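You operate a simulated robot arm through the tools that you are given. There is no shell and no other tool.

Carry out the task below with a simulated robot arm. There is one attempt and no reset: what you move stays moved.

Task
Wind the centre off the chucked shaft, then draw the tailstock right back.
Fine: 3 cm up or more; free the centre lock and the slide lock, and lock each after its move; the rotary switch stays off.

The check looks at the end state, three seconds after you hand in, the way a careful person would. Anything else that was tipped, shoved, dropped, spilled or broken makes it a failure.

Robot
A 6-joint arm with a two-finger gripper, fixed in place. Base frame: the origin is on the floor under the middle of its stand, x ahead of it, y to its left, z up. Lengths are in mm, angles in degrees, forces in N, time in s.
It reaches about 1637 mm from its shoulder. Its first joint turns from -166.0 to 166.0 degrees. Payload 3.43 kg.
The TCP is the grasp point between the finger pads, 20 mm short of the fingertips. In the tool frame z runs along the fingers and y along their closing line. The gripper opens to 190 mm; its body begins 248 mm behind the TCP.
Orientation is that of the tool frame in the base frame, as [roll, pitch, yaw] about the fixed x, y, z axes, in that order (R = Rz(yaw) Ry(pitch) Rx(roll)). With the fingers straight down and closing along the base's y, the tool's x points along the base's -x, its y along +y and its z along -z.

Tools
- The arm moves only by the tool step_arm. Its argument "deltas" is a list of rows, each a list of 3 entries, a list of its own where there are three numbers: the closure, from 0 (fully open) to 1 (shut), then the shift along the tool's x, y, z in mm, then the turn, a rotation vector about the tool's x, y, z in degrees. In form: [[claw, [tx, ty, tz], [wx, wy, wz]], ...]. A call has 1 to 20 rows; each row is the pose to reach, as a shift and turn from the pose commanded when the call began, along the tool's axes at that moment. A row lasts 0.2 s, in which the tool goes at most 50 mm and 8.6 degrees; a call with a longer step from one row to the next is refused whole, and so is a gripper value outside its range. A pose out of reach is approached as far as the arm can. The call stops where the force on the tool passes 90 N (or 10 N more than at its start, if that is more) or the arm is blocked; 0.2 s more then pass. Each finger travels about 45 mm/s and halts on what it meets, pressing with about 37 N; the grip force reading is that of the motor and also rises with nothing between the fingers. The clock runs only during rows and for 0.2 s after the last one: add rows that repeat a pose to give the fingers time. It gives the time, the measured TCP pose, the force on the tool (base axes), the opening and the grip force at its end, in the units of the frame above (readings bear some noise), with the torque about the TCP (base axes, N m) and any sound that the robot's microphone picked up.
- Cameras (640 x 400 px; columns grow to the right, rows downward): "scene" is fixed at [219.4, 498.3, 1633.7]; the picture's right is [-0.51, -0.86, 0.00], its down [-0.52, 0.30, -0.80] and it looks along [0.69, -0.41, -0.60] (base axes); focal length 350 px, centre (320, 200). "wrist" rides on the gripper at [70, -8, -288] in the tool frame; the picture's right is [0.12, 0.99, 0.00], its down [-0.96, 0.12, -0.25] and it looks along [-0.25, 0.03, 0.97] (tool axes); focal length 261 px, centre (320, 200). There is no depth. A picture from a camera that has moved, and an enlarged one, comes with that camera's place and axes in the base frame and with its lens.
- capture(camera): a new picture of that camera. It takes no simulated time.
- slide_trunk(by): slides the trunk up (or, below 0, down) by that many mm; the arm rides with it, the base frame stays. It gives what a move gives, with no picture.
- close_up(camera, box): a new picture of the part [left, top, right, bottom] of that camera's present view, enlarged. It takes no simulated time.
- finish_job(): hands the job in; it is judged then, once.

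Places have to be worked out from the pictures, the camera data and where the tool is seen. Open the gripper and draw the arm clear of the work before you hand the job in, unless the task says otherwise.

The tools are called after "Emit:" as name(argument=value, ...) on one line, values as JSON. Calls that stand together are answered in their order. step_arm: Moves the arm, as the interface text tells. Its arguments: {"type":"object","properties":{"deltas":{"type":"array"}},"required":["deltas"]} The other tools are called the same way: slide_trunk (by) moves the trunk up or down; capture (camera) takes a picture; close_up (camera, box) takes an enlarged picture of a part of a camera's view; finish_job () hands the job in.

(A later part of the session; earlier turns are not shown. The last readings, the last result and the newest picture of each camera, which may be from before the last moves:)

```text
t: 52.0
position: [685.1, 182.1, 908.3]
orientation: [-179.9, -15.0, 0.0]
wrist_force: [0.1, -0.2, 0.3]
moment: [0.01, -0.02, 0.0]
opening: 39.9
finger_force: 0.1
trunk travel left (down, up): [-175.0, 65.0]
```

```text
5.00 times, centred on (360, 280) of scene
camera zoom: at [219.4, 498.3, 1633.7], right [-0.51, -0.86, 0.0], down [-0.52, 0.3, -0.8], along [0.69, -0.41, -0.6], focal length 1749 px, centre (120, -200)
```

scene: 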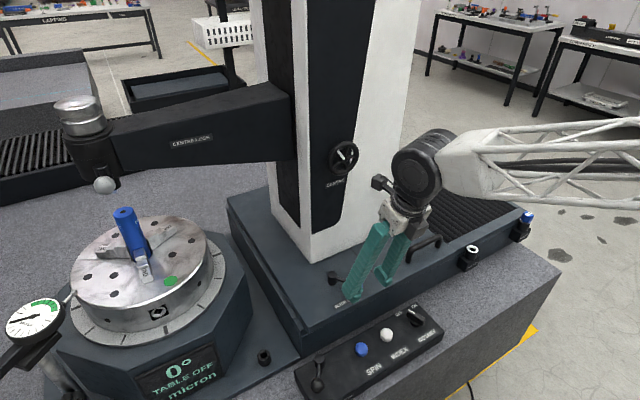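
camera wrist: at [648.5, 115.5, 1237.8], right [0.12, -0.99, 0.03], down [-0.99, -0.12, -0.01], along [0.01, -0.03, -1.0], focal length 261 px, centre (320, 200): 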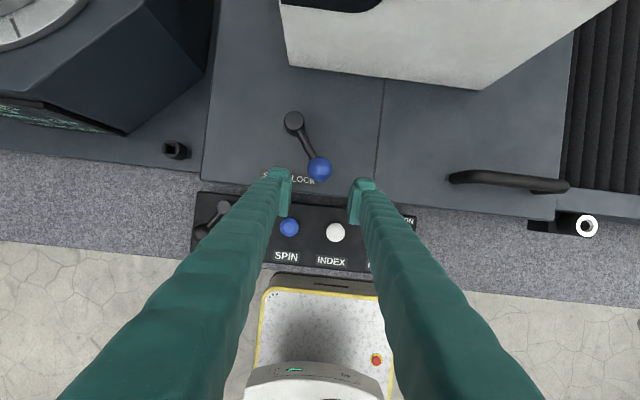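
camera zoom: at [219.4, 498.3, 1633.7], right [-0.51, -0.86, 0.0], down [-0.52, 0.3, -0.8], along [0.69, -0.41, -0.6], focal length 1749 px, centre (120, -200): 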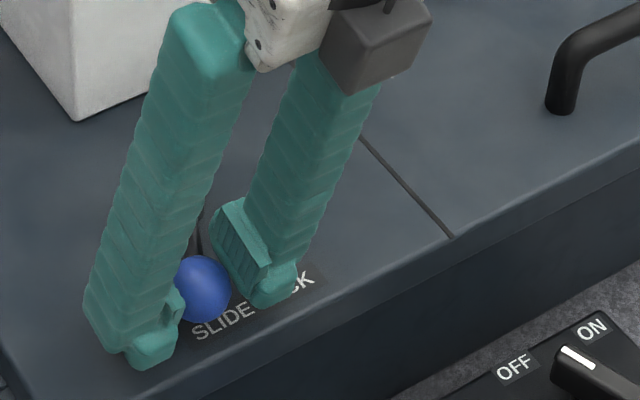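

It is at about +28° past straight and still free. I'll go on until the stop is felt.

Emit:
step_arm(deltas=[[0.79, [2.4, -4.2, 0.6], [0, 0, 0]], [0.79, [5, -8.2, 1.3], [0, 0, 0]], [0.79, [8, -12, 2.1], [0, 0, 0]], [0.79, [11, -15.7, 2.9], [0, 0, 0]], [0.79, [12, -19, 3.1], [0, 0, 0]]])

Emit:
close_up(camera="wrist", box=[240, 120, 400, 220])

```text
t: 53.2
position: [695.7, 201.0, 908.0]
orientation: [179.9, -14.9, 0.0]
wrist_force: [-22.9, -19.9, 9.6]
moment: [-0.46, 0.13, -1.01]
opening: 52.0
finger_force: 10.6
trunk travel left (down, up): [-175.0, 65.0]
```

```text
4.00 times, centred on (320, 170) of wrist
camera zoom: at [690.0, 210.2, 1203.7], right [0.11, -0.99, 0.03], down [-0.99, -0.11, -0.01], along [0.01, -0.03, -1.0], focal length 1043 px, centre (320, 320)
```

zoom: 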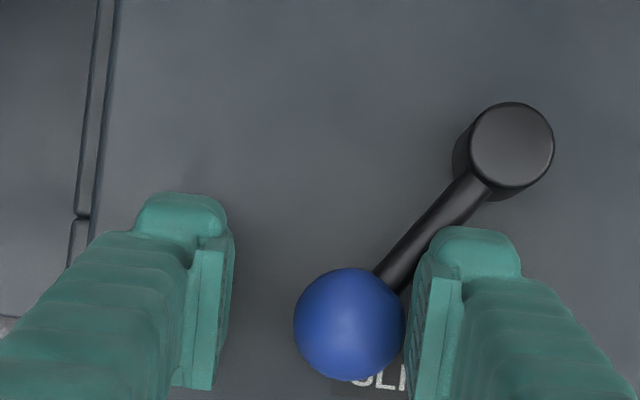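

The lever reached its far stop (about +37°, 30 N), so the slide lock is freed. I'll ease off, open and lift clear.

Emit:
step_arm(deltas=[[0.75, [-3, 4, -0.8], [0, 0, 0]], [0.68, [-5, 9, -1.5], [0, 0, 0]], [0.6, [-5, 11, -1.5], [0, 0, 0]], [0.6, [-5, 11, -15], [0, 0, 0]], [0.6, [-5, 11, -45], [0, 0, 0]], [0.6, [-5, 11, -90], [0, 0, 0]], [0.6, [-5, 11, -135], [0, 0, 0]]])

Emit:
capture(camera="wrist")

Emit:
close_up(camera="scene", box=[300, 180, 540, 340])

```text
t: 54.8
position: [654.0, 191.4, 1037.3]
orientation: [179.9, -15.0, 0.1]
wrist_force: [0.0, -0.9, -1.3]
moment: [-0.07, 0.09, -0.05]
opening: 76.1
finger_force: 0.0
trunk travel left (down, up): [-175.0, 65.0]
```

```text
taken
camera wrist: at [649.4, 202.2, 1332.4], right [0.11, -0.99, 0.03], down [-0.99, -0.12, -0.01], along [0.01, -0.03, -1.0], focal length 261 px, centre (320, 200)
```

wrist: 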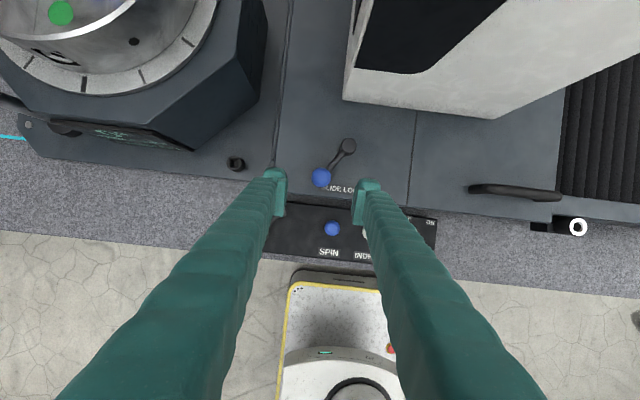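

```text
2.50 times, centred on (420, 260) of scene
camera zoom: at [219.4, 498.3, 1633.7], right [-0.51, -0.86, 0.0], down [-0.52, 0.3, -0.8], along [0.69, -0.41, -0.6], focal length 874 px, centre (70, 50)
```

zoom: 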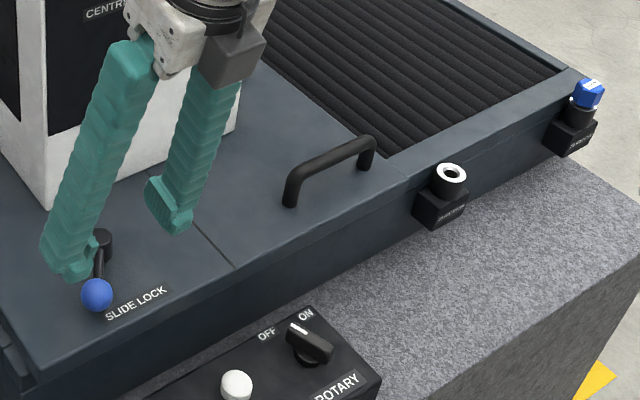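

The slide lock lever now rests in its freed position. The U-handle's posts are near (699, −84) and (699, −204), with the bar at about z 924. I'll move above it with the fingers opened to about 165 mm so they can straddle both posts lengthwise.

Emit:
step_arm(deltas=[[0.45, [5, 42, 0], [0, 0, 0]], [0.3, [10, 84, 0], [0, 0, 0]], [0.13, [15, 126, 6], [0, 0, 0]], [0.13, [20, 168, 12], [0, 0, 0]], [0.13, [25, 210, 20], [0, 0, 0]], [0.13, [30, 252, 28], [0, 0, 0]], [0.13, [34, 294, 38], [0, 0, 0]], [0.13, [34.9, 335, 47.7], [0, 0, 0]], [0.13, [34.9, 335, 47.7], [0, 0, 0]]])

Emit:
capture(camera="wrist")

Emit:
close_up(camera="scene", box=[320, 160, 560, 320])

```text
t: 56.8
position: [706.1, -55.8, 986.0]
orientation: [174.5, -16.0, -4.3]
wrist_force: [0.2, 0.9, 0.5]
moment: [-0.04, 0.02, 0.02]
opening: 165.5
finger_force: 0.0
out of reach, approached as far as the arm can: row 4, 5, 6, 7, 8, 9
trunk travel left (down, up): [-175.0, 65.0]
```

```text
taken
camera wrist: at [698.2, -18.7, 1278.9], right [0.02, -0.99, 0.12], down [-1.0, -0.02, -0.02], along [0.02, -0.12, -0.99], focal length 261 px, centre (320, 200)
```

wrist: 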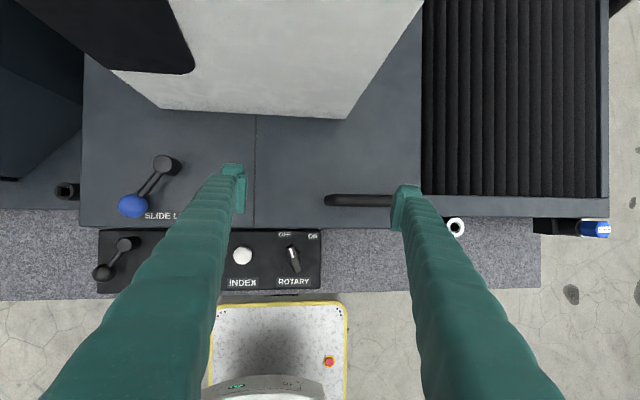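

```text
2.50 times, centred on (440, 240) of scene
camera zoom: at [219.4, 498.3, 1633.7], right [-0.51, -0.86, 0.0], down [-0.52, 0.3, -0.8], along [0.69, -0.41, -0.6], focal length 874 px, centre (20, 100)
```

zoom: 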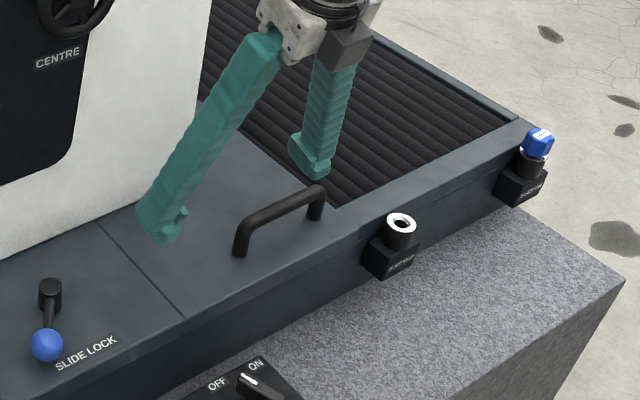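

The wrist roll ran out of range here (rows reported out of reach) before I got to the handle. I'll lift away and turn the gripper half a turn about its own axis. It's symmetric for gripping, and this returns the wrist to the roll it started with.

Emit:
step_arm(deltas=[[0.13, [-8, -4, -25], [0, 0, 4]], [0.13, [-16, -8, -50], [0, 0, 12]], [0.13, [-24, -12, -75], [0, 0, 20]], [0.13, [-32, -16, -95], [0, 0, 28]], [0.13, [-40, -20, -112], [0, 0, 36]], [0.13, [-40, -20, -112], [0, 0, 44]], [0.13, [-40, -20, -112], [0, 0, 52]], [0.13, [-40, -20, -112], [0, 0, 60]], [0.13, [-40, -20, -112], [0, 0, 68]], [0.13, [-40, -20, -112], [0, 0, 76]], [0.13, [-40, -20, -112], [0, 0, 84]], [0.13, [-40, -20, -112], [0, 0, 90]]])

Emit:
capture(camera="scene")

```text
t: 59.4
position: [639.7, -23.4, 1078.9]
orientation: [-164.1, -5.0, -95.8]
wrist_force: [-0.1, -0.6, -0.1]
moment: [-0.01, 0.01, 0.03]
opening: 165.4
finger_force: 0.1
trunk travel left (down, up): [-175.0, 65.0]
```

```text
taken
```

scene: 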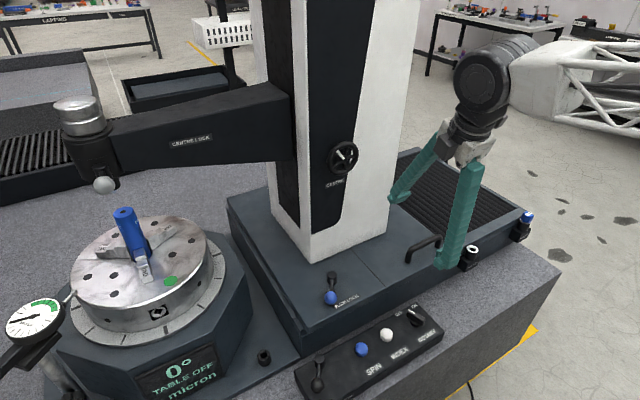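

The half-turn is half done and clear of the column. I'll finish the other 90°.

Emit:
step_arm(deltas=[[0.13, [0, 0, 0], [0, 0, 8]], [0.13, [0, 0, 0], [0, 0, 16]], [0.13, [0, 0, 0], [0, 0, 24]], [0.13, [0, 0, 0], [0, 0, 32]], [0.13, [0, 0, 0], [0, 0, 40]], [0.13, [0, 0, 0], [0, 0, 48]], [0.13, [0, 0, 0], [0, 0, 56]], [0.13, [0, 0, 0], [0, 0, 64]], [0.13, [0, 0, 0], [0, 0, 72]], [0.13, [0, 0, 0], [0, 0, 80]], [0.13, [0, 0, 0], [0, 0, 88]], [0.13, [0, 0, 0], [0, 0, 90]]])

Emit:
capture(camera="wrist")

```text
t: 62.0
position: [639.7, -23.7, 1077.4]
orientation: [-174.7, 15.9, 175.7]
wrist_force: [-0.9, -1.1, 0.3]
moment: [0.01, -0.02, 0.04]
opening: 165.3
finger_force: 0.0
trunk travel left (down, up): [-175.0, 65.0]
```

```text
taken
camera wrist: at [495.9, 6.9, 1333.8], right [-0.01, 0.99, -0.12], down [0.87, 0.07, 0.49], along [0.5, -0.1, -0.86], focal length 261 px, centre (320, 200)
```

wrist: 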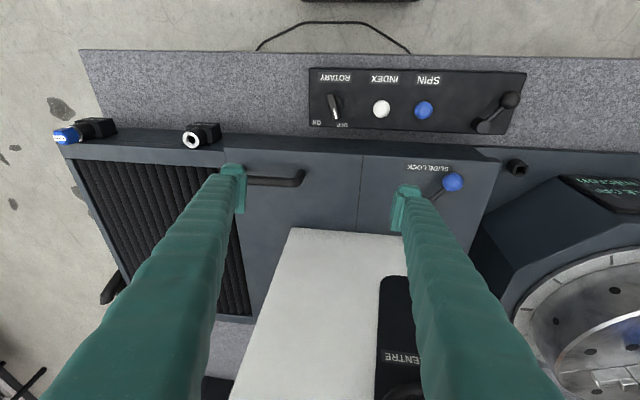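

The half-turn is complete and the wrist has range again. I'll level the small tilt and move above the handle at about (700, −144, 1010).

Emit:
step_arm(deltas=[[0.13, [-8, -18, 10], [-2.2, 0.3, -1.4]], [0.13, [-18, -45, 25], [-4.4, 0.5, -2.8]], [0.13, [-30, -72, 50], [-6.6, 0.8, -4.2]], [0.13, [-40, -92, 75], [-6.6, 0.8, -4.2]], [0.13, [-47.9, -106.9, 94.5], [-6.6, 0.8, -4.2]], [0.13, [-47.9, -106.9, 94.5], [-6.6, 0.8, -4.2]]])

Emit:
capture(camera="wrist")

Emit:
close_up(camera="wrist", box=[200, 100, 440, 240])

Emit:
close_up(camera="scene", box=[320, 160, 560, 320])

```text
t: 63.4
position: [700.4, -144.4, 1011.3]
orientation: [179.8, 14.9, -179.9]
wrist_force: [-0.3, -0.1, 0.0]
moment: [0.01, -0.01, -0.01]
opening: 165.3
finger_force: 0.1
trunk travel left (down, up): [-175.0, 65.0]
```

```text
taken
camera wrist: at [559.4, -152.0, 1269.4], right [-0.12, 0.99, -0.03], down [0.87, 0.12, 0.49], along [0.49, 0.03, -0.87], focal length 261 px, centre (320, 200)
```

wrist: 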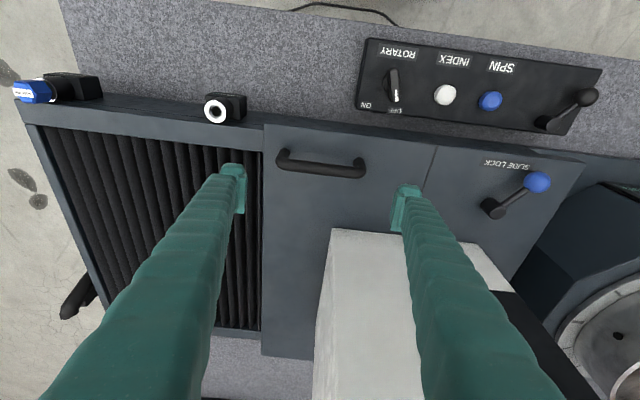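

```text
2.67 times, centred on (320, 170) of wrist
camera zoom: at [559.4, -152.0, 1269.4], right [-0.12, 0.99, -0.03], down [0.87, 0.12, 0.49], along [0.49, 0.03, -0.87], focal length 695 px, centre (320, 280)
```

zoom: 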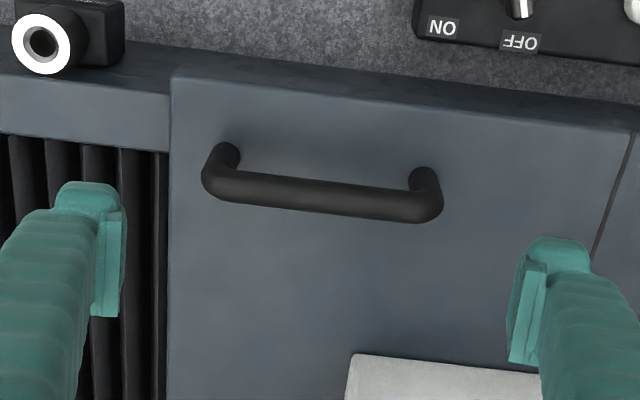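

```text
2.50 times, centred on (440, 240) of scene
camera zoom: at [219.4, 498.3, 1633.7], right [-0.51, -0.86, 0.0], down [-0.52, 0.3, -0.8], along [0.69, -0.41, -0.6], focal length 874 px, centre (20, 100)
```

zoom: 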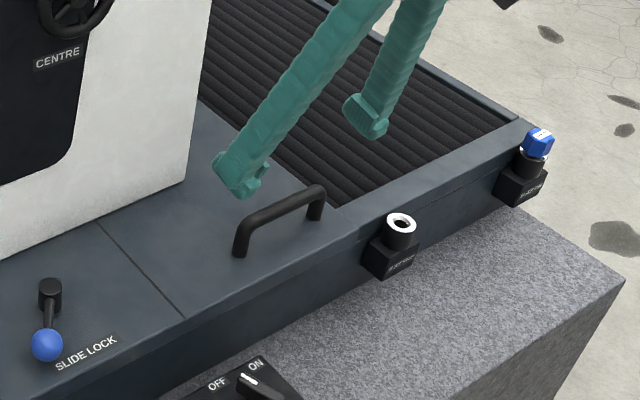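

The handle posts are at about (702, −203) and (702, −84), with the bar at z 924, and I'm centred over it. I'll descend so the fingers flank the posts from outside.

Emit:
step_arm(deltas=[[0.13, [5, 1, 19], [0, 0, 0]], [0.13, [10, 1, 38], [0, 0, 0]], [0.13, [15, 1, 57], [0, 0, 0]], [0.13, [20, 1, 76], [0, 0, 0]], [0.13, [23, 1, 88], [0, 0, 0]], [0.13, [25, 1, 96], [0, 0, 0]], [0.13, [25, 1, 96], [0, 0, 0]]])

Emit:
close_up(camera="wrist", box=[200, 100, 440, 240])

Emit:
close_up(camera="scene", box=[320, 160, 560, 320])

```text
t: 65.0
position: [702.5, -143.0, 910.9]
orientation: [179.9, 14.9, -179.9]
wrist_force: [0.7, 0.4, -0.3]
moment: [0.0, -0.02, -0.02]
opening: 165.5
finger_force: 0.0
trunk travel left (down, up): [-175.0, 65.0]
```

```text
2.67 times, centred on (320, 170) of wrist
camera zoom: at [560.1, -149.7, 1170.1], right [-0.12, 0.99, -0.03], down [0.87, 0.12, 0.49], along [0.49, 0.03, -0.87], focal length 695 px, centre (320, 280)
```

zoom: 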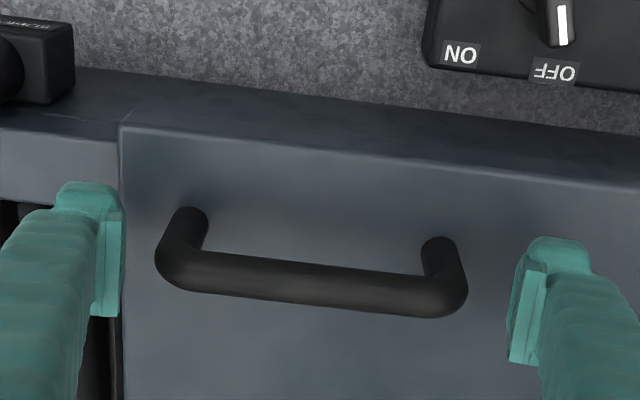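

```text
2.50 times, centred on (440, 240) of scene
camera zoom: at [219.4, 498.3, 1633.7], right [-0.51, -0.86, 0.0], down [-0.52, 0.3, -0.8], along [0.69, -0.41, -0.6], focal length 874 px, centre (20, 100)
```

zoom: 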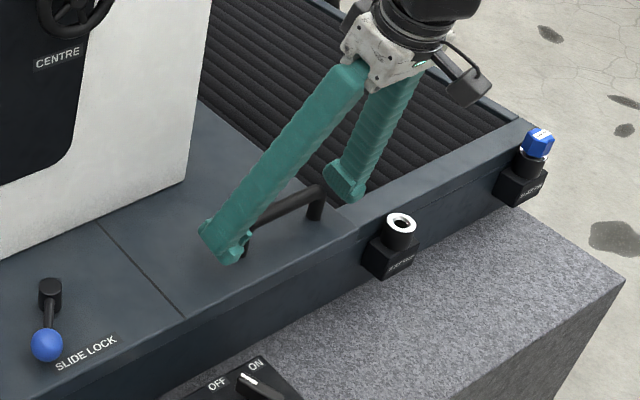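

The handle lies between the fingers with clearance at both ends. I'll close on it lengthwise.

Emit:
step_arm(deltas=[[0.25, [0, 0, 0], [0, 0, 0]], [0.35, [0, 0, 0], [0, 0, 0]], [0.35, [0, 0, 0], [0, 0, 0]], [0.35, [0, 0, 0], [0, 0, 0]]])

Emit:
close_up(camera="wrist", box=[200, 100, 440, 240])

```text
t: 66.0
position: [702.4, -145.7, 910.5]
orientation: [180.0, 15.1, 180.0]
wrist_force: [-4.0, -41.9, 3.2]
moment: [-0.4, -0.01, -1.26]
opening: 135.2
finger_force: 45.1
trunk travel left (down, up): [-175.0, 65.0]
```

```text
2.67 times, centred on (320, 170) of wrist
camera zoom: at [559.8, -151.8, 1170.4], right [-0.12, 0.99, -0.03], down [0.86, 0.12, 0.49], along [0.49, 0.03, -0.87], focal length 695 px, centre (320, 280)
```

zoom: 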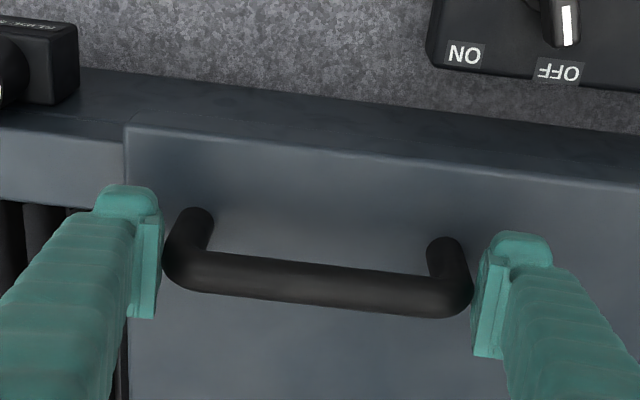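

The handle is gripped at 135 mm. I'll start drawing it back toward −y in small steps and read the load.

Emit:
step_arm(deltas=[[0.35, [0, -3, 0], [0, 0, 0]], [0.35, [0, -7, 0], [0, 0, 0]], [0.35, [0, -12, 0], [0, 0, 0]], [0.35, [0, -18, 0], [0, 0, 0]], [0.35, [0, -24, 0], [0, 0, 0]]])

Emit:
close_up(camera="wrist", box=[200, 100, 440, 240])

Emit:
capture(camera="scene")

```text
t: 67.2
position: [701.0, -166.4, 910.1]
orientation: [180.0, 14.9, 180.0]
wrist_force: [-4.0, 1.8, 14.2]
moment: [0.06, -0.24, -1.42]
opening: 134.8
finger_force: 44.9
trunk travel left (down, up): [-175.0, 65.0]
```

```text
2.67 times, centred on (320, 170) of wrist
camera zoom: at [559.3, -174.5, 1170.5], right [-0.12, 0.99, -0.03], down [0.86, 0.11, 0.49], along [0.49, 0.03, -0.87], focal length 695 px, centre (320, 280)
```

zoom: 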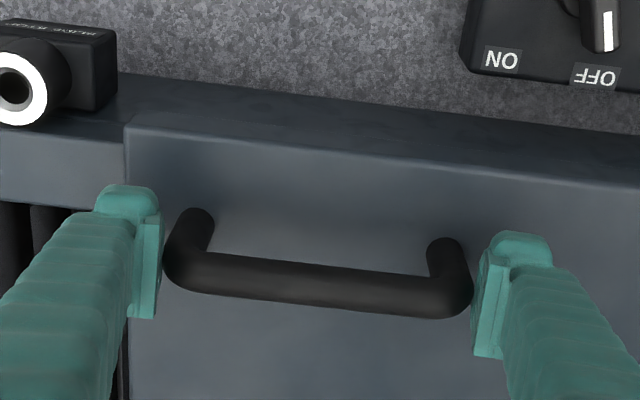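

```text
taken
```

scene: 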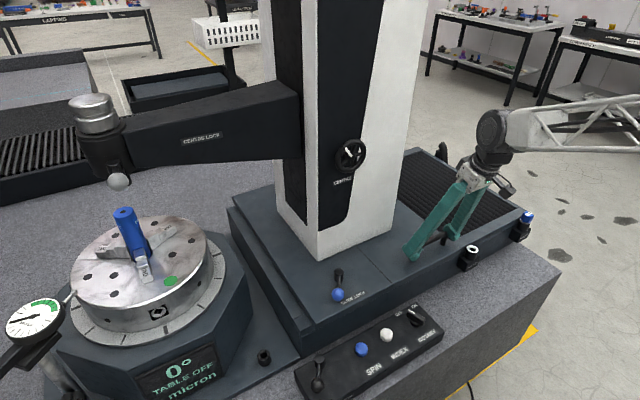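

The tailstock slides with the gripper, with almost no load. I'll keep drawing it back.

Emit:
step_arm(deltas=[[0.35, [0, -8, 0], [0, 0, 0]], [0.35, [0, -18, 0], [0, 0, 0]], [0.35, [0, -28, 0], [0, 0, 0]], [0.35, [0, -38, 0], [0, 0, 0]], [0.35, [0, -48, 0], [0, 0, 0]], [0.35, [0, -58, 0], [0, 0, 0]], [0.35, [0, -68, 0], [0, 0, 0]], [0.35, [0, -78, 0], [0, 0, 0]], [0.35, [0, -88, 0], [0, 0, 0]], [0.35, [0, -98, 0], [0, 0, 0]]])

Emit:
capture(camera="scene")

Emit:
capture(camera="wrist")

```text
t: 69.4
position: [701.4, -266.2, 910.6]
orientation: [179.9, 14.9, -179.9]
wrist_force: [0.3, -4.0, 0.4]
moment: [1.76, 0.17, 1.52]
opening: 134.9
finger_force: 45.1
trunk travel left (down, up): [-175.0, 65.0]
```

```text
taken
```

scene: 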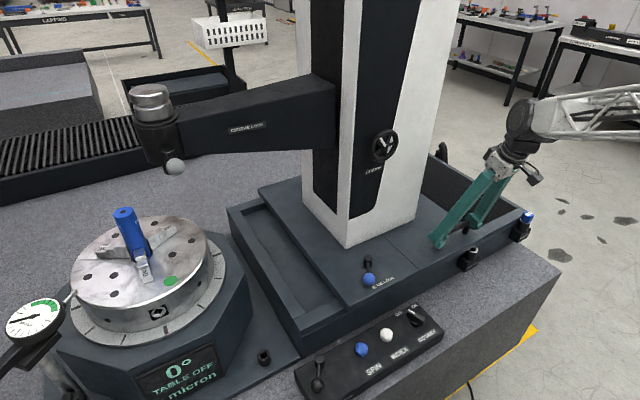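

```text
taken
camera wrist: at [559.8, -274.1, 1170.7], right [-0.12, 0.99, -0.03], down [0.87, 0.12, 0.49], along [0.49, 0.03, -0.87], focal length 261 px, centre (320, 200)
```

wrist: 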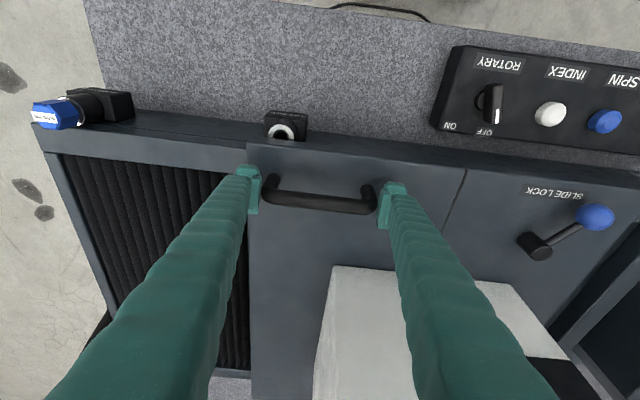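

It has moved about 120 mm and runs freely. I'll continue, watching for the end stop.

Emit:
step_arm(deltas=[[0.35, [0, -8, 0], [0, 0, 0]], [0.35, [0, -18, 0], [0, 0, 0]], [0.35, [0, -28, 0], [0, 0, 0]], [0.35, [0, -38, 0], [0, 0, 0]], [0.35, [0, -48, 0], [0, 0, 0]], [0.35, [0, -58, 0], [0, 0, 0]], [0.35, [0, -68, 0], [0, 0, 0]], [0.35, [0, -76, 0], [0, 0, 0]], [0.35, [0, -84, 0], [0, 0, 0]]])

Emit:
capture(camera="scene")

Emit:
capture(camera="wrist")

```text
t: 71.4
position: [701.8, -349.4, 911.6]
orientation: [180.0, 15.0, -179.9]
wrist_force: [-7.5, -2.5, 13.9]
moment: [2.11, 0.41, 1.19]
opening: 134.6
finger_force: 44.8
trunk travel left (down, up): [-175.0, 65.0]
```

```text
taken
```

scene: 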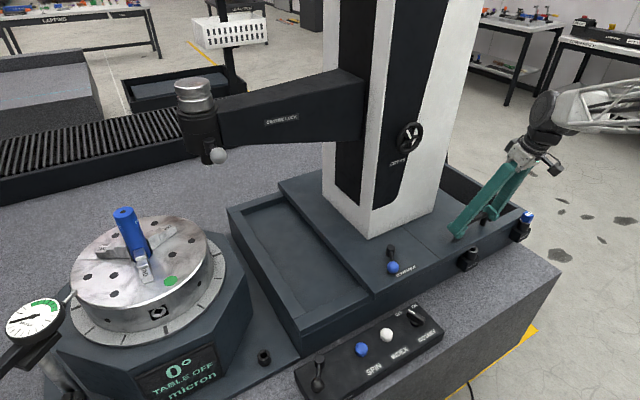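

```text
taken
camera wrist: at [559.3, -356.9, 1170.6], right [-0.12, 0.99, -0.03], down [0.86, 0.12, 0.49], along [0.49, 0.03, -0.87], focal length 261 px, centre (320, 200)
```

wrist: 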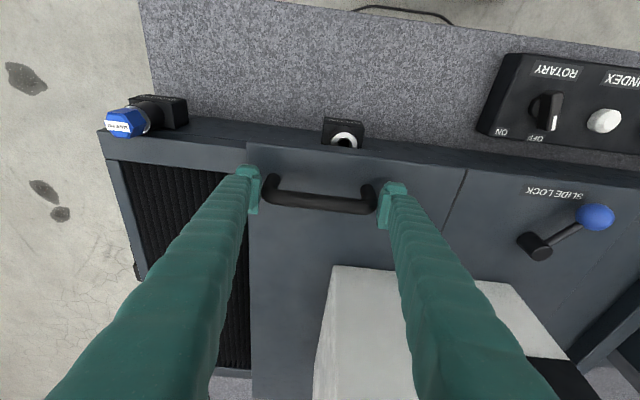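

About 206 mm so far, still free. I'll continue in the same way.

Emit:
step_arm(deltas=[[0.35, [0, -6, 0], [0, 0, 0]], [0.35, [0, -14, 0], [0, 0, 0]], [0.35, [0, -22, 0], [0, 0, 0]], [0.35, [0, -30, 0], [0, 0, 0]], [0.35, [0, -38, 0], [0, 0, 0]], [0.35, [0, -46, 0], [0, 0, 0]], [0.35, [0, -54, 0], [0, 0, 0]], [0.35, [0, -62, 0], [0, 0, 0]]])

Emit:
capture(camera="scene")

Emit:
capture(camera="wrist")

```text
t: 73.2
position: [702.3, -404.2, 911.1]
orientation: [179.9, 14.9, -179.8]
wrist_force: [-14.1, 35.2, 21.2]
moment: [2.27, -0.18, 0.81]
opening: 135.0
finger_force: 44.7
trunk travel left (down, up): [-175.0, 65.0]
```

```text
taken
```

scene: 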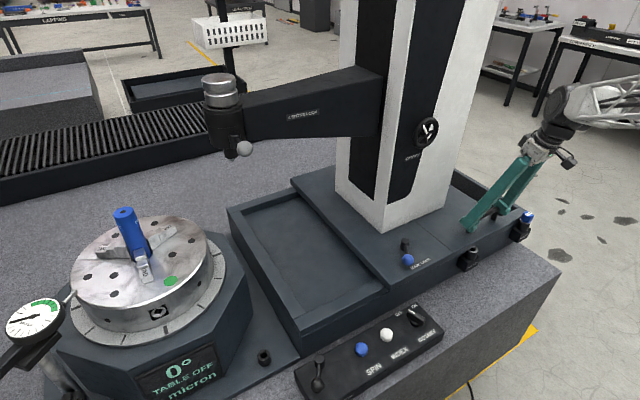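

```text
taken
camera wrist: at [560.0, -413.6, 1170.4], right [-0.12, 0.99, -0.03], down [0.87, 0.12, 0.49], along [0.49, 0.04, -0.87], focal length 261 px, centre (320, 200)
```

wrist: 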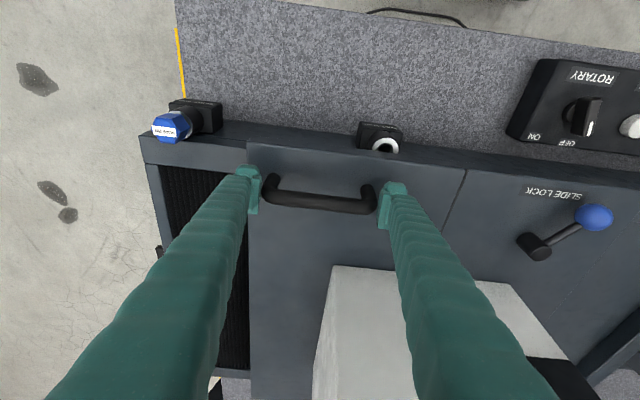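

The load rose to 35 N and the gripper lags the command, so this looks like the end of travel. I'll push a few millimetres more to confirm it's a real stop.

Emit:
step_arm(deltas=[[0.35, [0, -3, 0], [0, 0, 0]], [0.35, [0, -6, 0], [0, 0, 0]], [0.35, [0, -6, 0], [0, 0, 0]], [0.35, [0, -6, 0], [0, 0, 0]]])

Emit:
capture(camera="wrist")

Emit:
close_up(camera="scene", box=[380, 140, 560, 290])

```text
t: 74.2
position: [701.8, -415.8, 910.6]
orientation: [179.9, 14.9, -179.9]
wrist_force: [3.6, 53.8, -6.8]
moment: [-0.42, 0.04, -0.08]
opening: 153.5
finger_force: 26.0
trunk travel left (down, up): [-175.0, 65.0]
```

```text
taken
camera wrist: at [560.3, -422.0, 1169.8], right [-0.12, 0.99, -0.03], down [0.87, 0.12, 0.49], along [0.49, 0.03, -0.87], focal length 261 px, centre (320, 200)
```

wrist: 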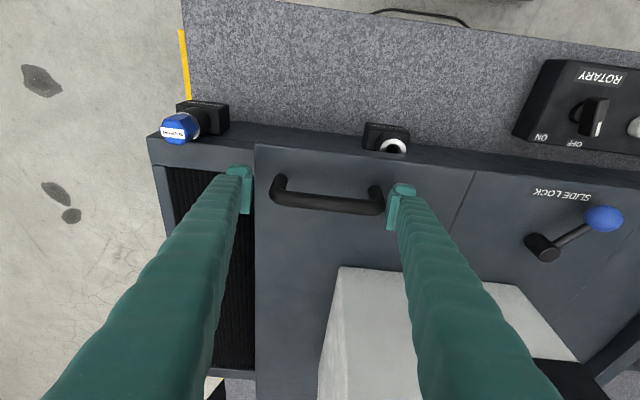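

```text
2.67 times, centred on (470, 215) of scene
camera zoom: at [219.4, 498.3, 1633.7], right [-0.51, -0.86, 0.0], down [-0.52, 0.3, -0.8], along [0.69, -0.41, -0.6], focal length 933 px, centre (-80, 160)
```

zoom: 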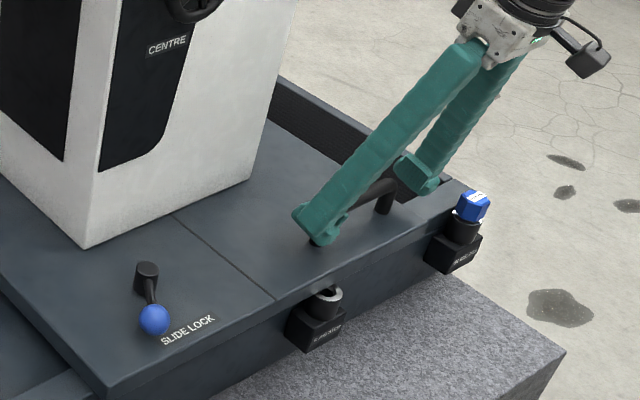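

The fingers gave way at 54 N while the tailstock stayed put. I'll look closely at the remaining bellows gap to be sure this is the real end of travel.

Emit:
close_up(camera="wrist", box=[130, 90, 290, 240])

Emit:
close_up(camera="scene", box=[430, 140, 550, 250])

Emit:
close_up(camera="wrist", box=[340, 100, 440, 170])

```text
2.67 times, centred on (210, 165) of wrist
camera zoom: at [560.3, -422.0, 1169.8], right [-0.12, 0.99, -0.03], down [0.87, 0.12, 0.49], along [0.49, 0.03, -0.87], focal length 695 px, centre (613, 293)
```

zoom: 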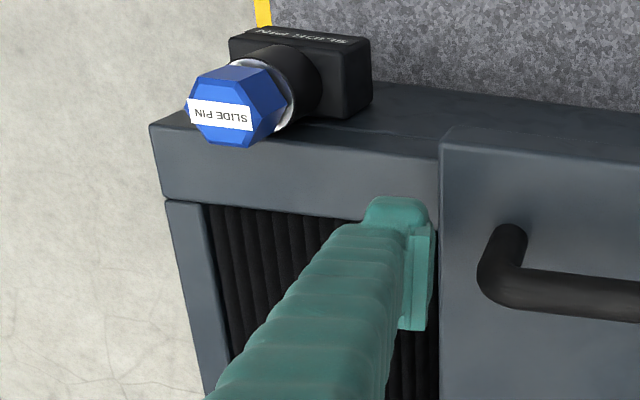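

```text
3.64 times, centred on (490, 195) of scene
camera zoom: at [219.4, 498.3, 1633.7], right [-0.51, -0.86, 0.0], down [-0.52, 0.3, -0.8], along [0.69, -0.41, -0.6], focal length 1272 px, centre (-298, 218)
```

zoom: 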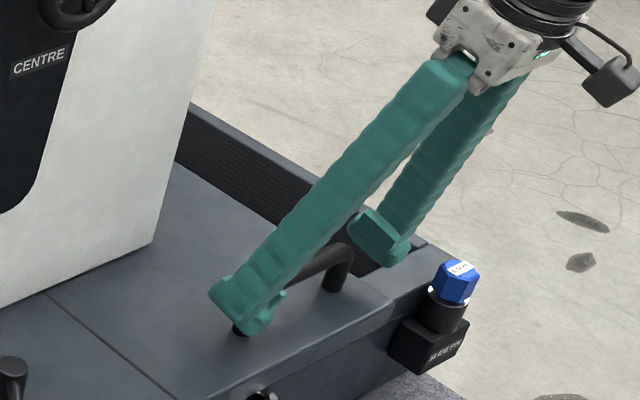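

```text
5.71 times, centred on (390, 135) of wrist
camera zoom: at [560.3, -422.0, 1169.8], right [-0.12, 0.99, -0.03], down [0.87, 0.12, 0.49], along [0.49, 0.03, -0.87], focal length 1489 px, centre (-80, 571)
```

zoom: 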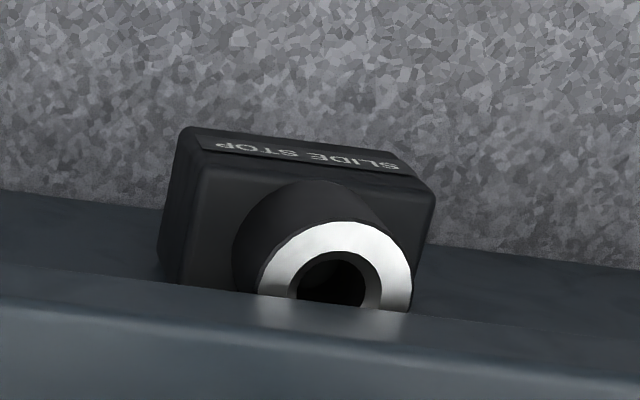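

The pleats are fully compressed and the tailstock held still against the push, so it is right back. I'll open the fingers and lift off the handle.

Emit:
step_arm(deltas=[[0.13, [0, 0, 0], [0, 0, 0]], [0.1, [0, 2, 0], [0, 0, 0]], [0.1, [0, 6, 0], [0, 0, 0]], [0.1, [0, 8, -15], [0, 0, 0]], [0.1, [0, 8, -45], [0, 0, 0]], [0.1, [0, 8, -90], [0, 0, 0]], [0.1, [0, 8, -130], [0, 0, 0]]])

Emit:
capture(camera="wrist")

Emit:
capture(camera="scene")

```text
t: 75.8
position: [667.0, -410.1, 1035.2]
orientation: [179.8, 14.9, 179.9]
wrist_force: [0.1, 0.4, -0.9]
moment: [0.01, 0.09, 0.03]
opening: 171.0
finger_force: 0.2
trunk travel left (down, up): [-175.0, 65.0]
```

```text
taken
camera wrist: at [526.1, -417.4, 1294.9], right [-0.12, 0.99, -0.03], down [0.87, 0.12, 0.49], along [0.49, 0.03, -0.87], focal length 261 px, centre (320, 200)
```

wrist: 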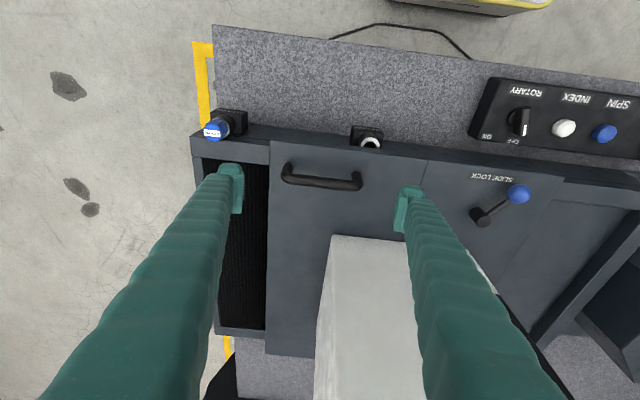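

```text
taken
```

scene: 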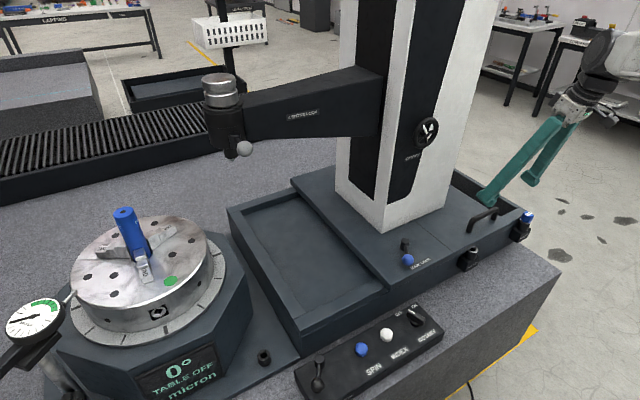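

The tailstock stays back. The slide lock ball is now near (694, −72, 895), so I'll move over to a standoff above it with the fingers narrowed to 66 mm.

Emit:
step_arm(deltas=[[0.2, [0, 38, 0], [0, 0, 0]], [0.35, [0, 76, 0], [0, 0, 0]], [0.5, [0, 114, 0], [0, 0, 0]], [0.65, [0, 152, 0], [0, 0, 0]], [0.65, [2, 190, 10], [0, 0, 0]], [0.65, [4, 228, 25], [0, 0, 0]], [0.65, [6, 266, 40], [0, 0, 0]], [0.65, [8, 304, 56], [0, 0, 0]], [0.65, [10.4, 338, 71.8], [0, 0, 0]], [0.65, [10.4, 338, 71.8], [0, 0, 0]]])

Emit:
close_up(camera="wrist", box=[220, 90, 420, 220])

Emit:
close_up(camera="scene", box=[360, 210, 480, 300])

```text
t: 78.0
position: [678.0, -68.7, 967.0]
orientation: [179.9, 15.0, -179.9]
wrist_force: [0.3, -0.1, 0.3]
moment: [0.05, -0.02, 0.04]
opening: 66.6
finger_force: 0.0
trunk travel left (down, up): [-175.0, 65.0]
```

```text
3.08 times, centred on (320, 155) of wrist
camera zoom: at [535.1, -77.7, 1225.6], right [-0.12, 0.99, -0.03], down [0.87, 0.12, 0.49], along [0.49, 0.03, -0.87], focal length 802 px, centre (320, 338)
```

zoom: 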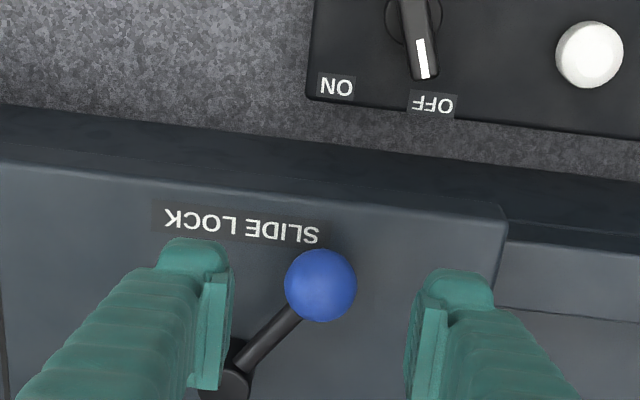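

```text
4.44 times, centred on (420, 255) of scene
camera zoom: at [219.4, 498.3, 1633.7], right [-0.51, -0.86, 0.0], down [-0.52, 0.3, -0.8], along [0.69, -0.41, -0.6], focal length 1554 px, centre (-124, -44)
```

zoom: 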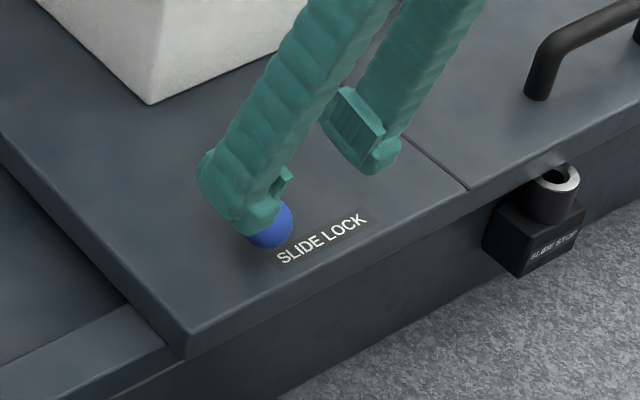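

The ball is well centred, about 72 mm ahead along the tool axis. I'll descend around it, stopping the fingertips clear of the plate, then narrow to 40 mm.

Emit:
step_arm(deltas=[[0.65, [2.5, 0.3, 18], [0, 0, 0]], [0.65, [2.5, 0.3, 34], [0, 0, 0]], [0.65, [2.5, 0.3, 48], [0, 0, 0]], [0.65, [2.5, 0.3, 61], [0, 0, 0]], [0.72, [2.5, 0.3, 61], [0, 0, 0]], [0.79, [2.5, 0.3, 61], [0, 0, 0]], [0.79, [2.5, 0.3, 61], [0, 0, 0]]])

Emit:
close_up(camera="wrist", box=[220, 110, 420, 240])

Emit:
close_up(camera="scene", box=[360, 210, 480, 300])

```text
t: 79.6
position: [692.3, -68.8, 905.1]
orientation: [180.0, 15.0, -179.8]
wrist_force: [0.3, 0.3, 0.1]
moment: [0.01, 0.03, -0.02]
opening: 39.9
finger_force: 0.1
trunk travel left (down, up): [-175.0, 65.0]
```

```text
3.08 times, centred on (320, 175) of wrist
camera zoom: at [549.2, -77.2, 1164.9], right [-0.12, 0.99, -0.03], down [0.87, 0.12, 0.49], along [0.49, 0.03, -0.87], focal length 802 px, centre (320, 277)
```

zoom: 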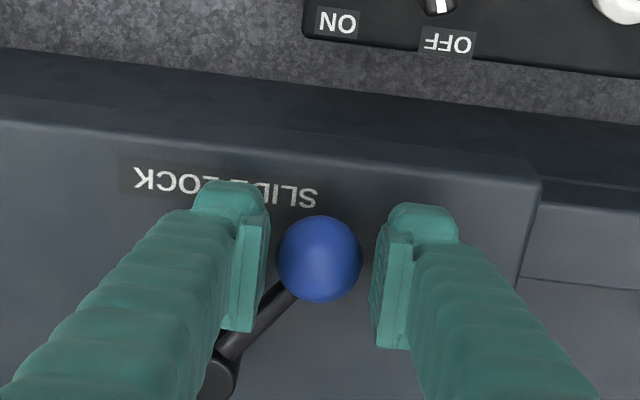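

```text
4.44 times, centred on (420, 255) of scene
camera zoom: at [219.4, 498.3, 1633.7], right [-0.51, -0.86, 0.0], down [-0.52, 0.3, -0.8], along [0.69, -0.41, -0.6], focal length 1554 px, centre (-124, -44)
```

zoom: 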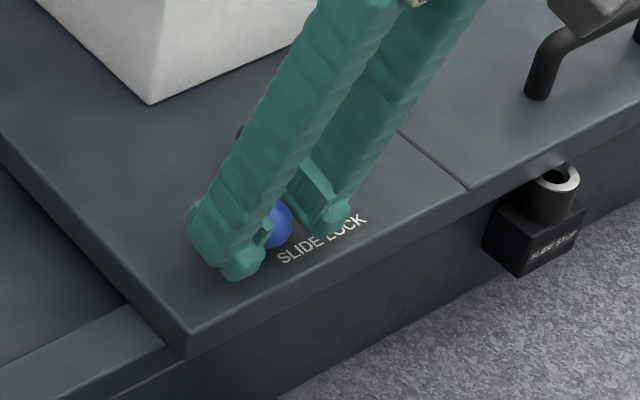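

The ball is caged. I'll sweep it back along its arc toward −y, up to about 10° short of the locked stop first.

Emit:
step_arm(deltas=[[0.79, [2.3, -3.5, -0.6], [0, 0, 0]], [0.79, [4.5, -7.1, -1.2], [0, 0, 0]], [0.79, [6.8, -11.4, -1.8], [0, 0, 0]], [0.79, [8.7, -15.9, -2.3], [0, 0, 0]], [0.79, [10.2, -20.5, -2.7], [0, 0, 0]], [0.79, [11.6, -25.2, -3.1], [0, 0, 0]], [0.79, [12.6, -30, -3.4], [0, 0, 0]], [0.79, [13.2, -34.8, -3.5], [0, 0, 0]], [0.79, [13.6, -39.6, -3.7], [0, 0, 0]], [0.79, [13.6, -44.5, -3.7], [0, 0, 0]], [0.79, [13.2, -49.4, -3.5], [0, 0, 0]], [0.79, [12.6, -54.3, -3.4], [0, 0, 0]], [0.79, [11.6, -59, -3.1], [0, 0, 0]], [0.79, [10.3, -63.7, -2.8], [0, 0, 0]], [0.79, [8.7, -68.3, -2.3], [0, 0, 0]], [0.79, [6.8, -72.8, -1.8], [0, 0, 0]]])

Emit:
close_up(camera="wrist", box=[220, 110, 420, 240])

Emit:
close_up(camera="scene", box=[360, 210, 480, 300])

```text
t: 83.0
position: [682.5, -142.3, 903.9]
orientation: [179.9, 15.0, -179.9]
wrist_force: [0.5, -0.5, -0.6]
moment: [0.0, 0.01, -0.01]
opening: 39.7
finger_force: 0.0
trunk travel left (down, up): [-175.0, 65.0]
```

```text
3.08 times, centred on (320, 175) of wrist
camera zoom: at [541.0, -151.1, 1164.5], right [-0.12, 0.99, -0.03], down [0.87, 0.12, 0.49], along [0.49, 0.03, -0.87], focal length 802 px, centre (320, 277)
```

zoom: 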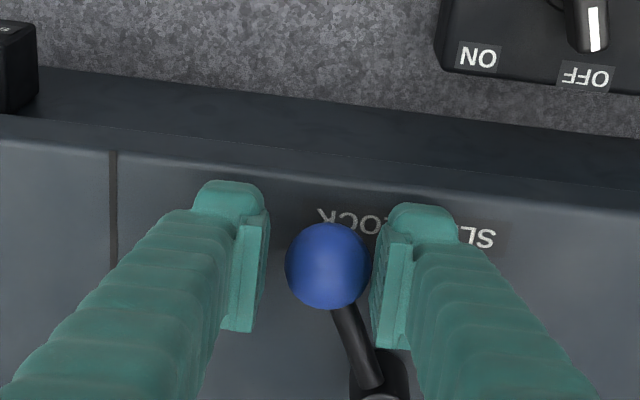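

```text
4.44 times, centred on (420, 255) of scene
camera zoom: at [219.4, 498.3, 1633.7], right [-0.51, -0.86, 0.0], down [-0.52, 0.3, -0.8], along [0.69, -0.41, -0.6], focal length 1554 px, centre (-124, -44)
```

zoom: 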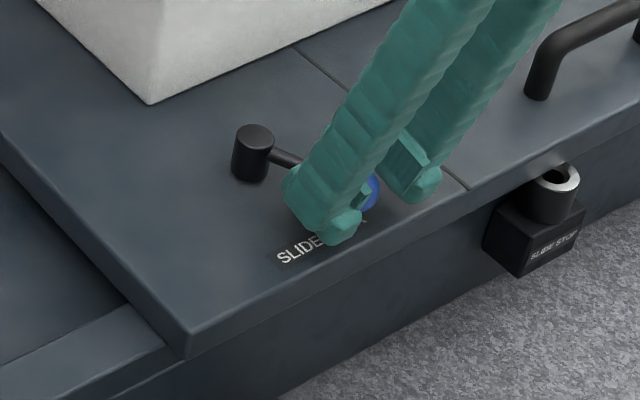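

The lever has followed to about −25°. I'll push on gently to its locked stop.

Emit:
step_arm(deltas=[[0.79, [-2.2, -4.3, 0.6], [0, 0, 0]], [0.79, [-4.7, -8.4, 1.3], [0, 0, 0]], [0.79, [-7, -12.4, 1.8], [0, 0, 0]], [0.79, [-9, -16.1, 2.2], [0, 0, 0]], [0.79, [-9, -19, 2.2], [0, 0, 0]], [0.79, [-9, -19, 2.2], [0, 0, 0]]])

Emit:
close_up(camera="wrist", box=[220, 110, 420, 240])

Emit:
close_up(camera="scene", box=[360, 210, 480, 300])

```text
t: 84.4
position: [692.8, -162.4, 906.7]
orientation: [179.9, 14.8, -179.9]
wrist_force: [-3.1, 22.9, -1.8]
moment: [0.14, 0.18, 0.31]
opening: 53.3
finger_force: 11.5
trunk travel left (down, up): [-175.0, 65.0]
```

```text
3.08 times, centred on (320, 175) of wrist
camera zoom: at [550.2, -168.7, 1164.3], right [-0.12, 0.99, -0.03], down [0.87, 0.12, 0.49], along [0.49, 0.03, -0.87], focal length 802 px, centre (320, 277)
```

zoom: 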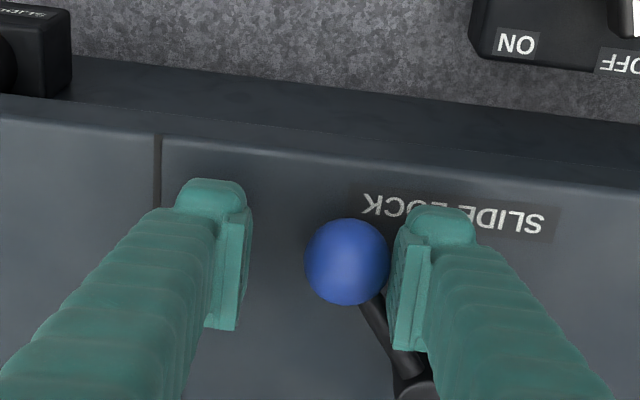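

```text
4.44 times, centred on (420, 255) of scene
camera zoom: at [219.4, 498.3, 1633.7], right [-0.51, -0.86, 0.0], down [-0.52, 0.3, -0.8], along [0.69, -0.41, -0.6], focal length 1554 px, centre (-124, -44)
```

zoom: 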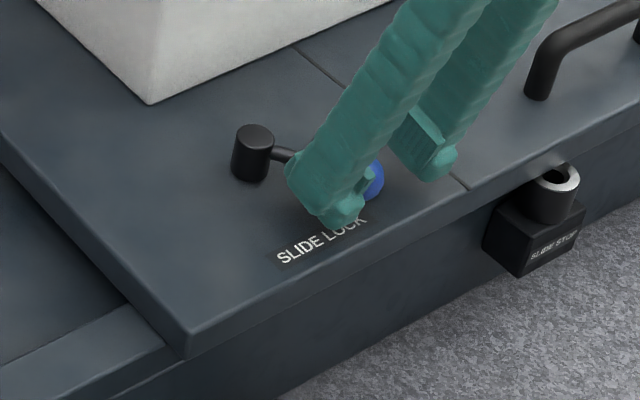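

The lever is against its stop at the same angle it had when locked (about −34°). I'll ease off, open and lift away.

Emit:
step_arm(deltas=[[0.72, [0, 5, 0], [0, 0, 0]], [0.6, [0, 10, 0], [0, 0, 0]], [0.6, [0, 10, 0], [0, 0, 0]], [0.6, [0, 10, -20], [0, 0, 0]], [0.6, [0, 10, -55], [0, 0, 0]], [0.6, [0, 10, -100], [0, 0, 0]], [0.6, [0, 10, -145], [0, 0, 0]]])

Emit:
capture(camera="wrist")

Emit:
close_up(camera="wrist", box=[240, 100, 440, 220])

Emit:
close_up(camera="scene", box=[340, 200, 500, 300])

```text
t: 86.0
position: [653.5, -152.9, 1044.8]
orientation: [179.9, 14.8, -179.9]
wrist_force: [1.1, 0.2, 0.4]
moment: [0.03, 0.1, 0.05]
opening: 76.0
finger_force: 0.1
trunk travel left (down, up): [-175.0, 65.0]
```

```text
taken
camera wrist: at [512.1, -160.9, 1304.5], right [-0.12, 0.99, -0.03], down [0.87, 0.12, 0.49], along [0.49, 0.03, -0.87], focal length 261 px, centre (320, 200)
```

wrist: 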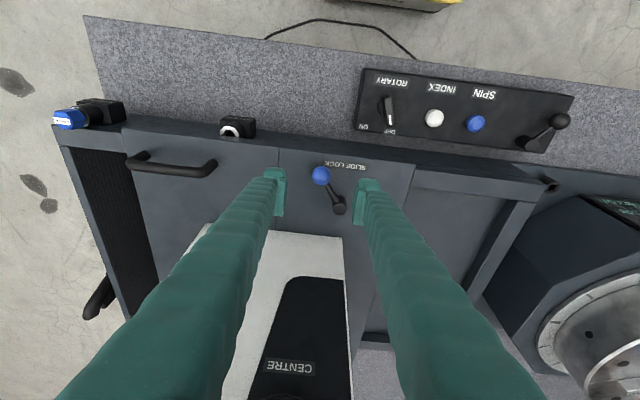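

```text
3.20 times, centred on (340, 160) of wrist
camera zoom: at [512.1, -160.9, 1304.5], right [-0.12, 0.99, -0.03], down [0.87, 0.12, 0.49], along [0.49, 0.03, -0.87], focal length 834 px, centre (256, 328)
```

zoom: 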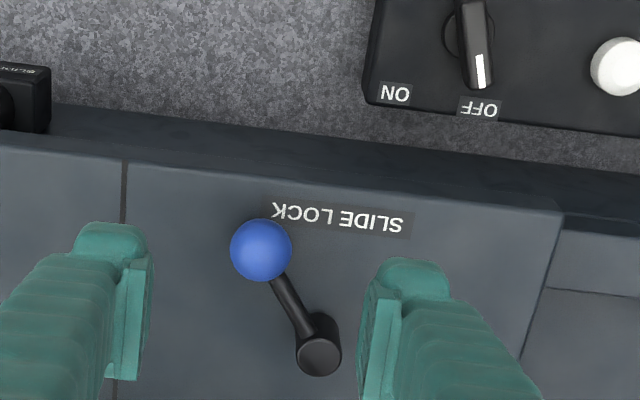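

```text
4.00 times, centred on (420, 250) of scene
camera zoom: at [219.4, 498.3, 1633.7], right [-0.51, -0.86, 0.0], down [-0.52, 0.3, -0.8], along [0.69, -0.41, -0.6], focal length 1399 px, centre (-80, 0)
```

zoom: 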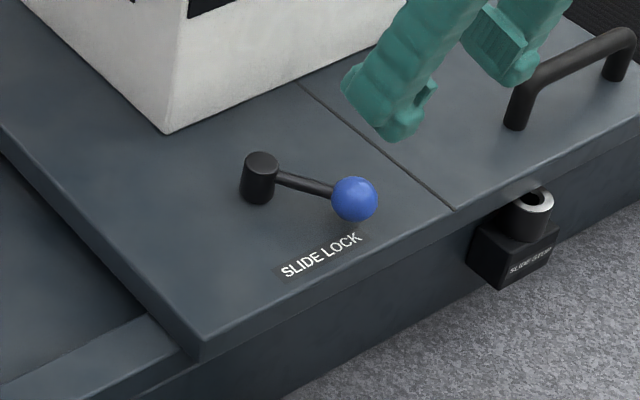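

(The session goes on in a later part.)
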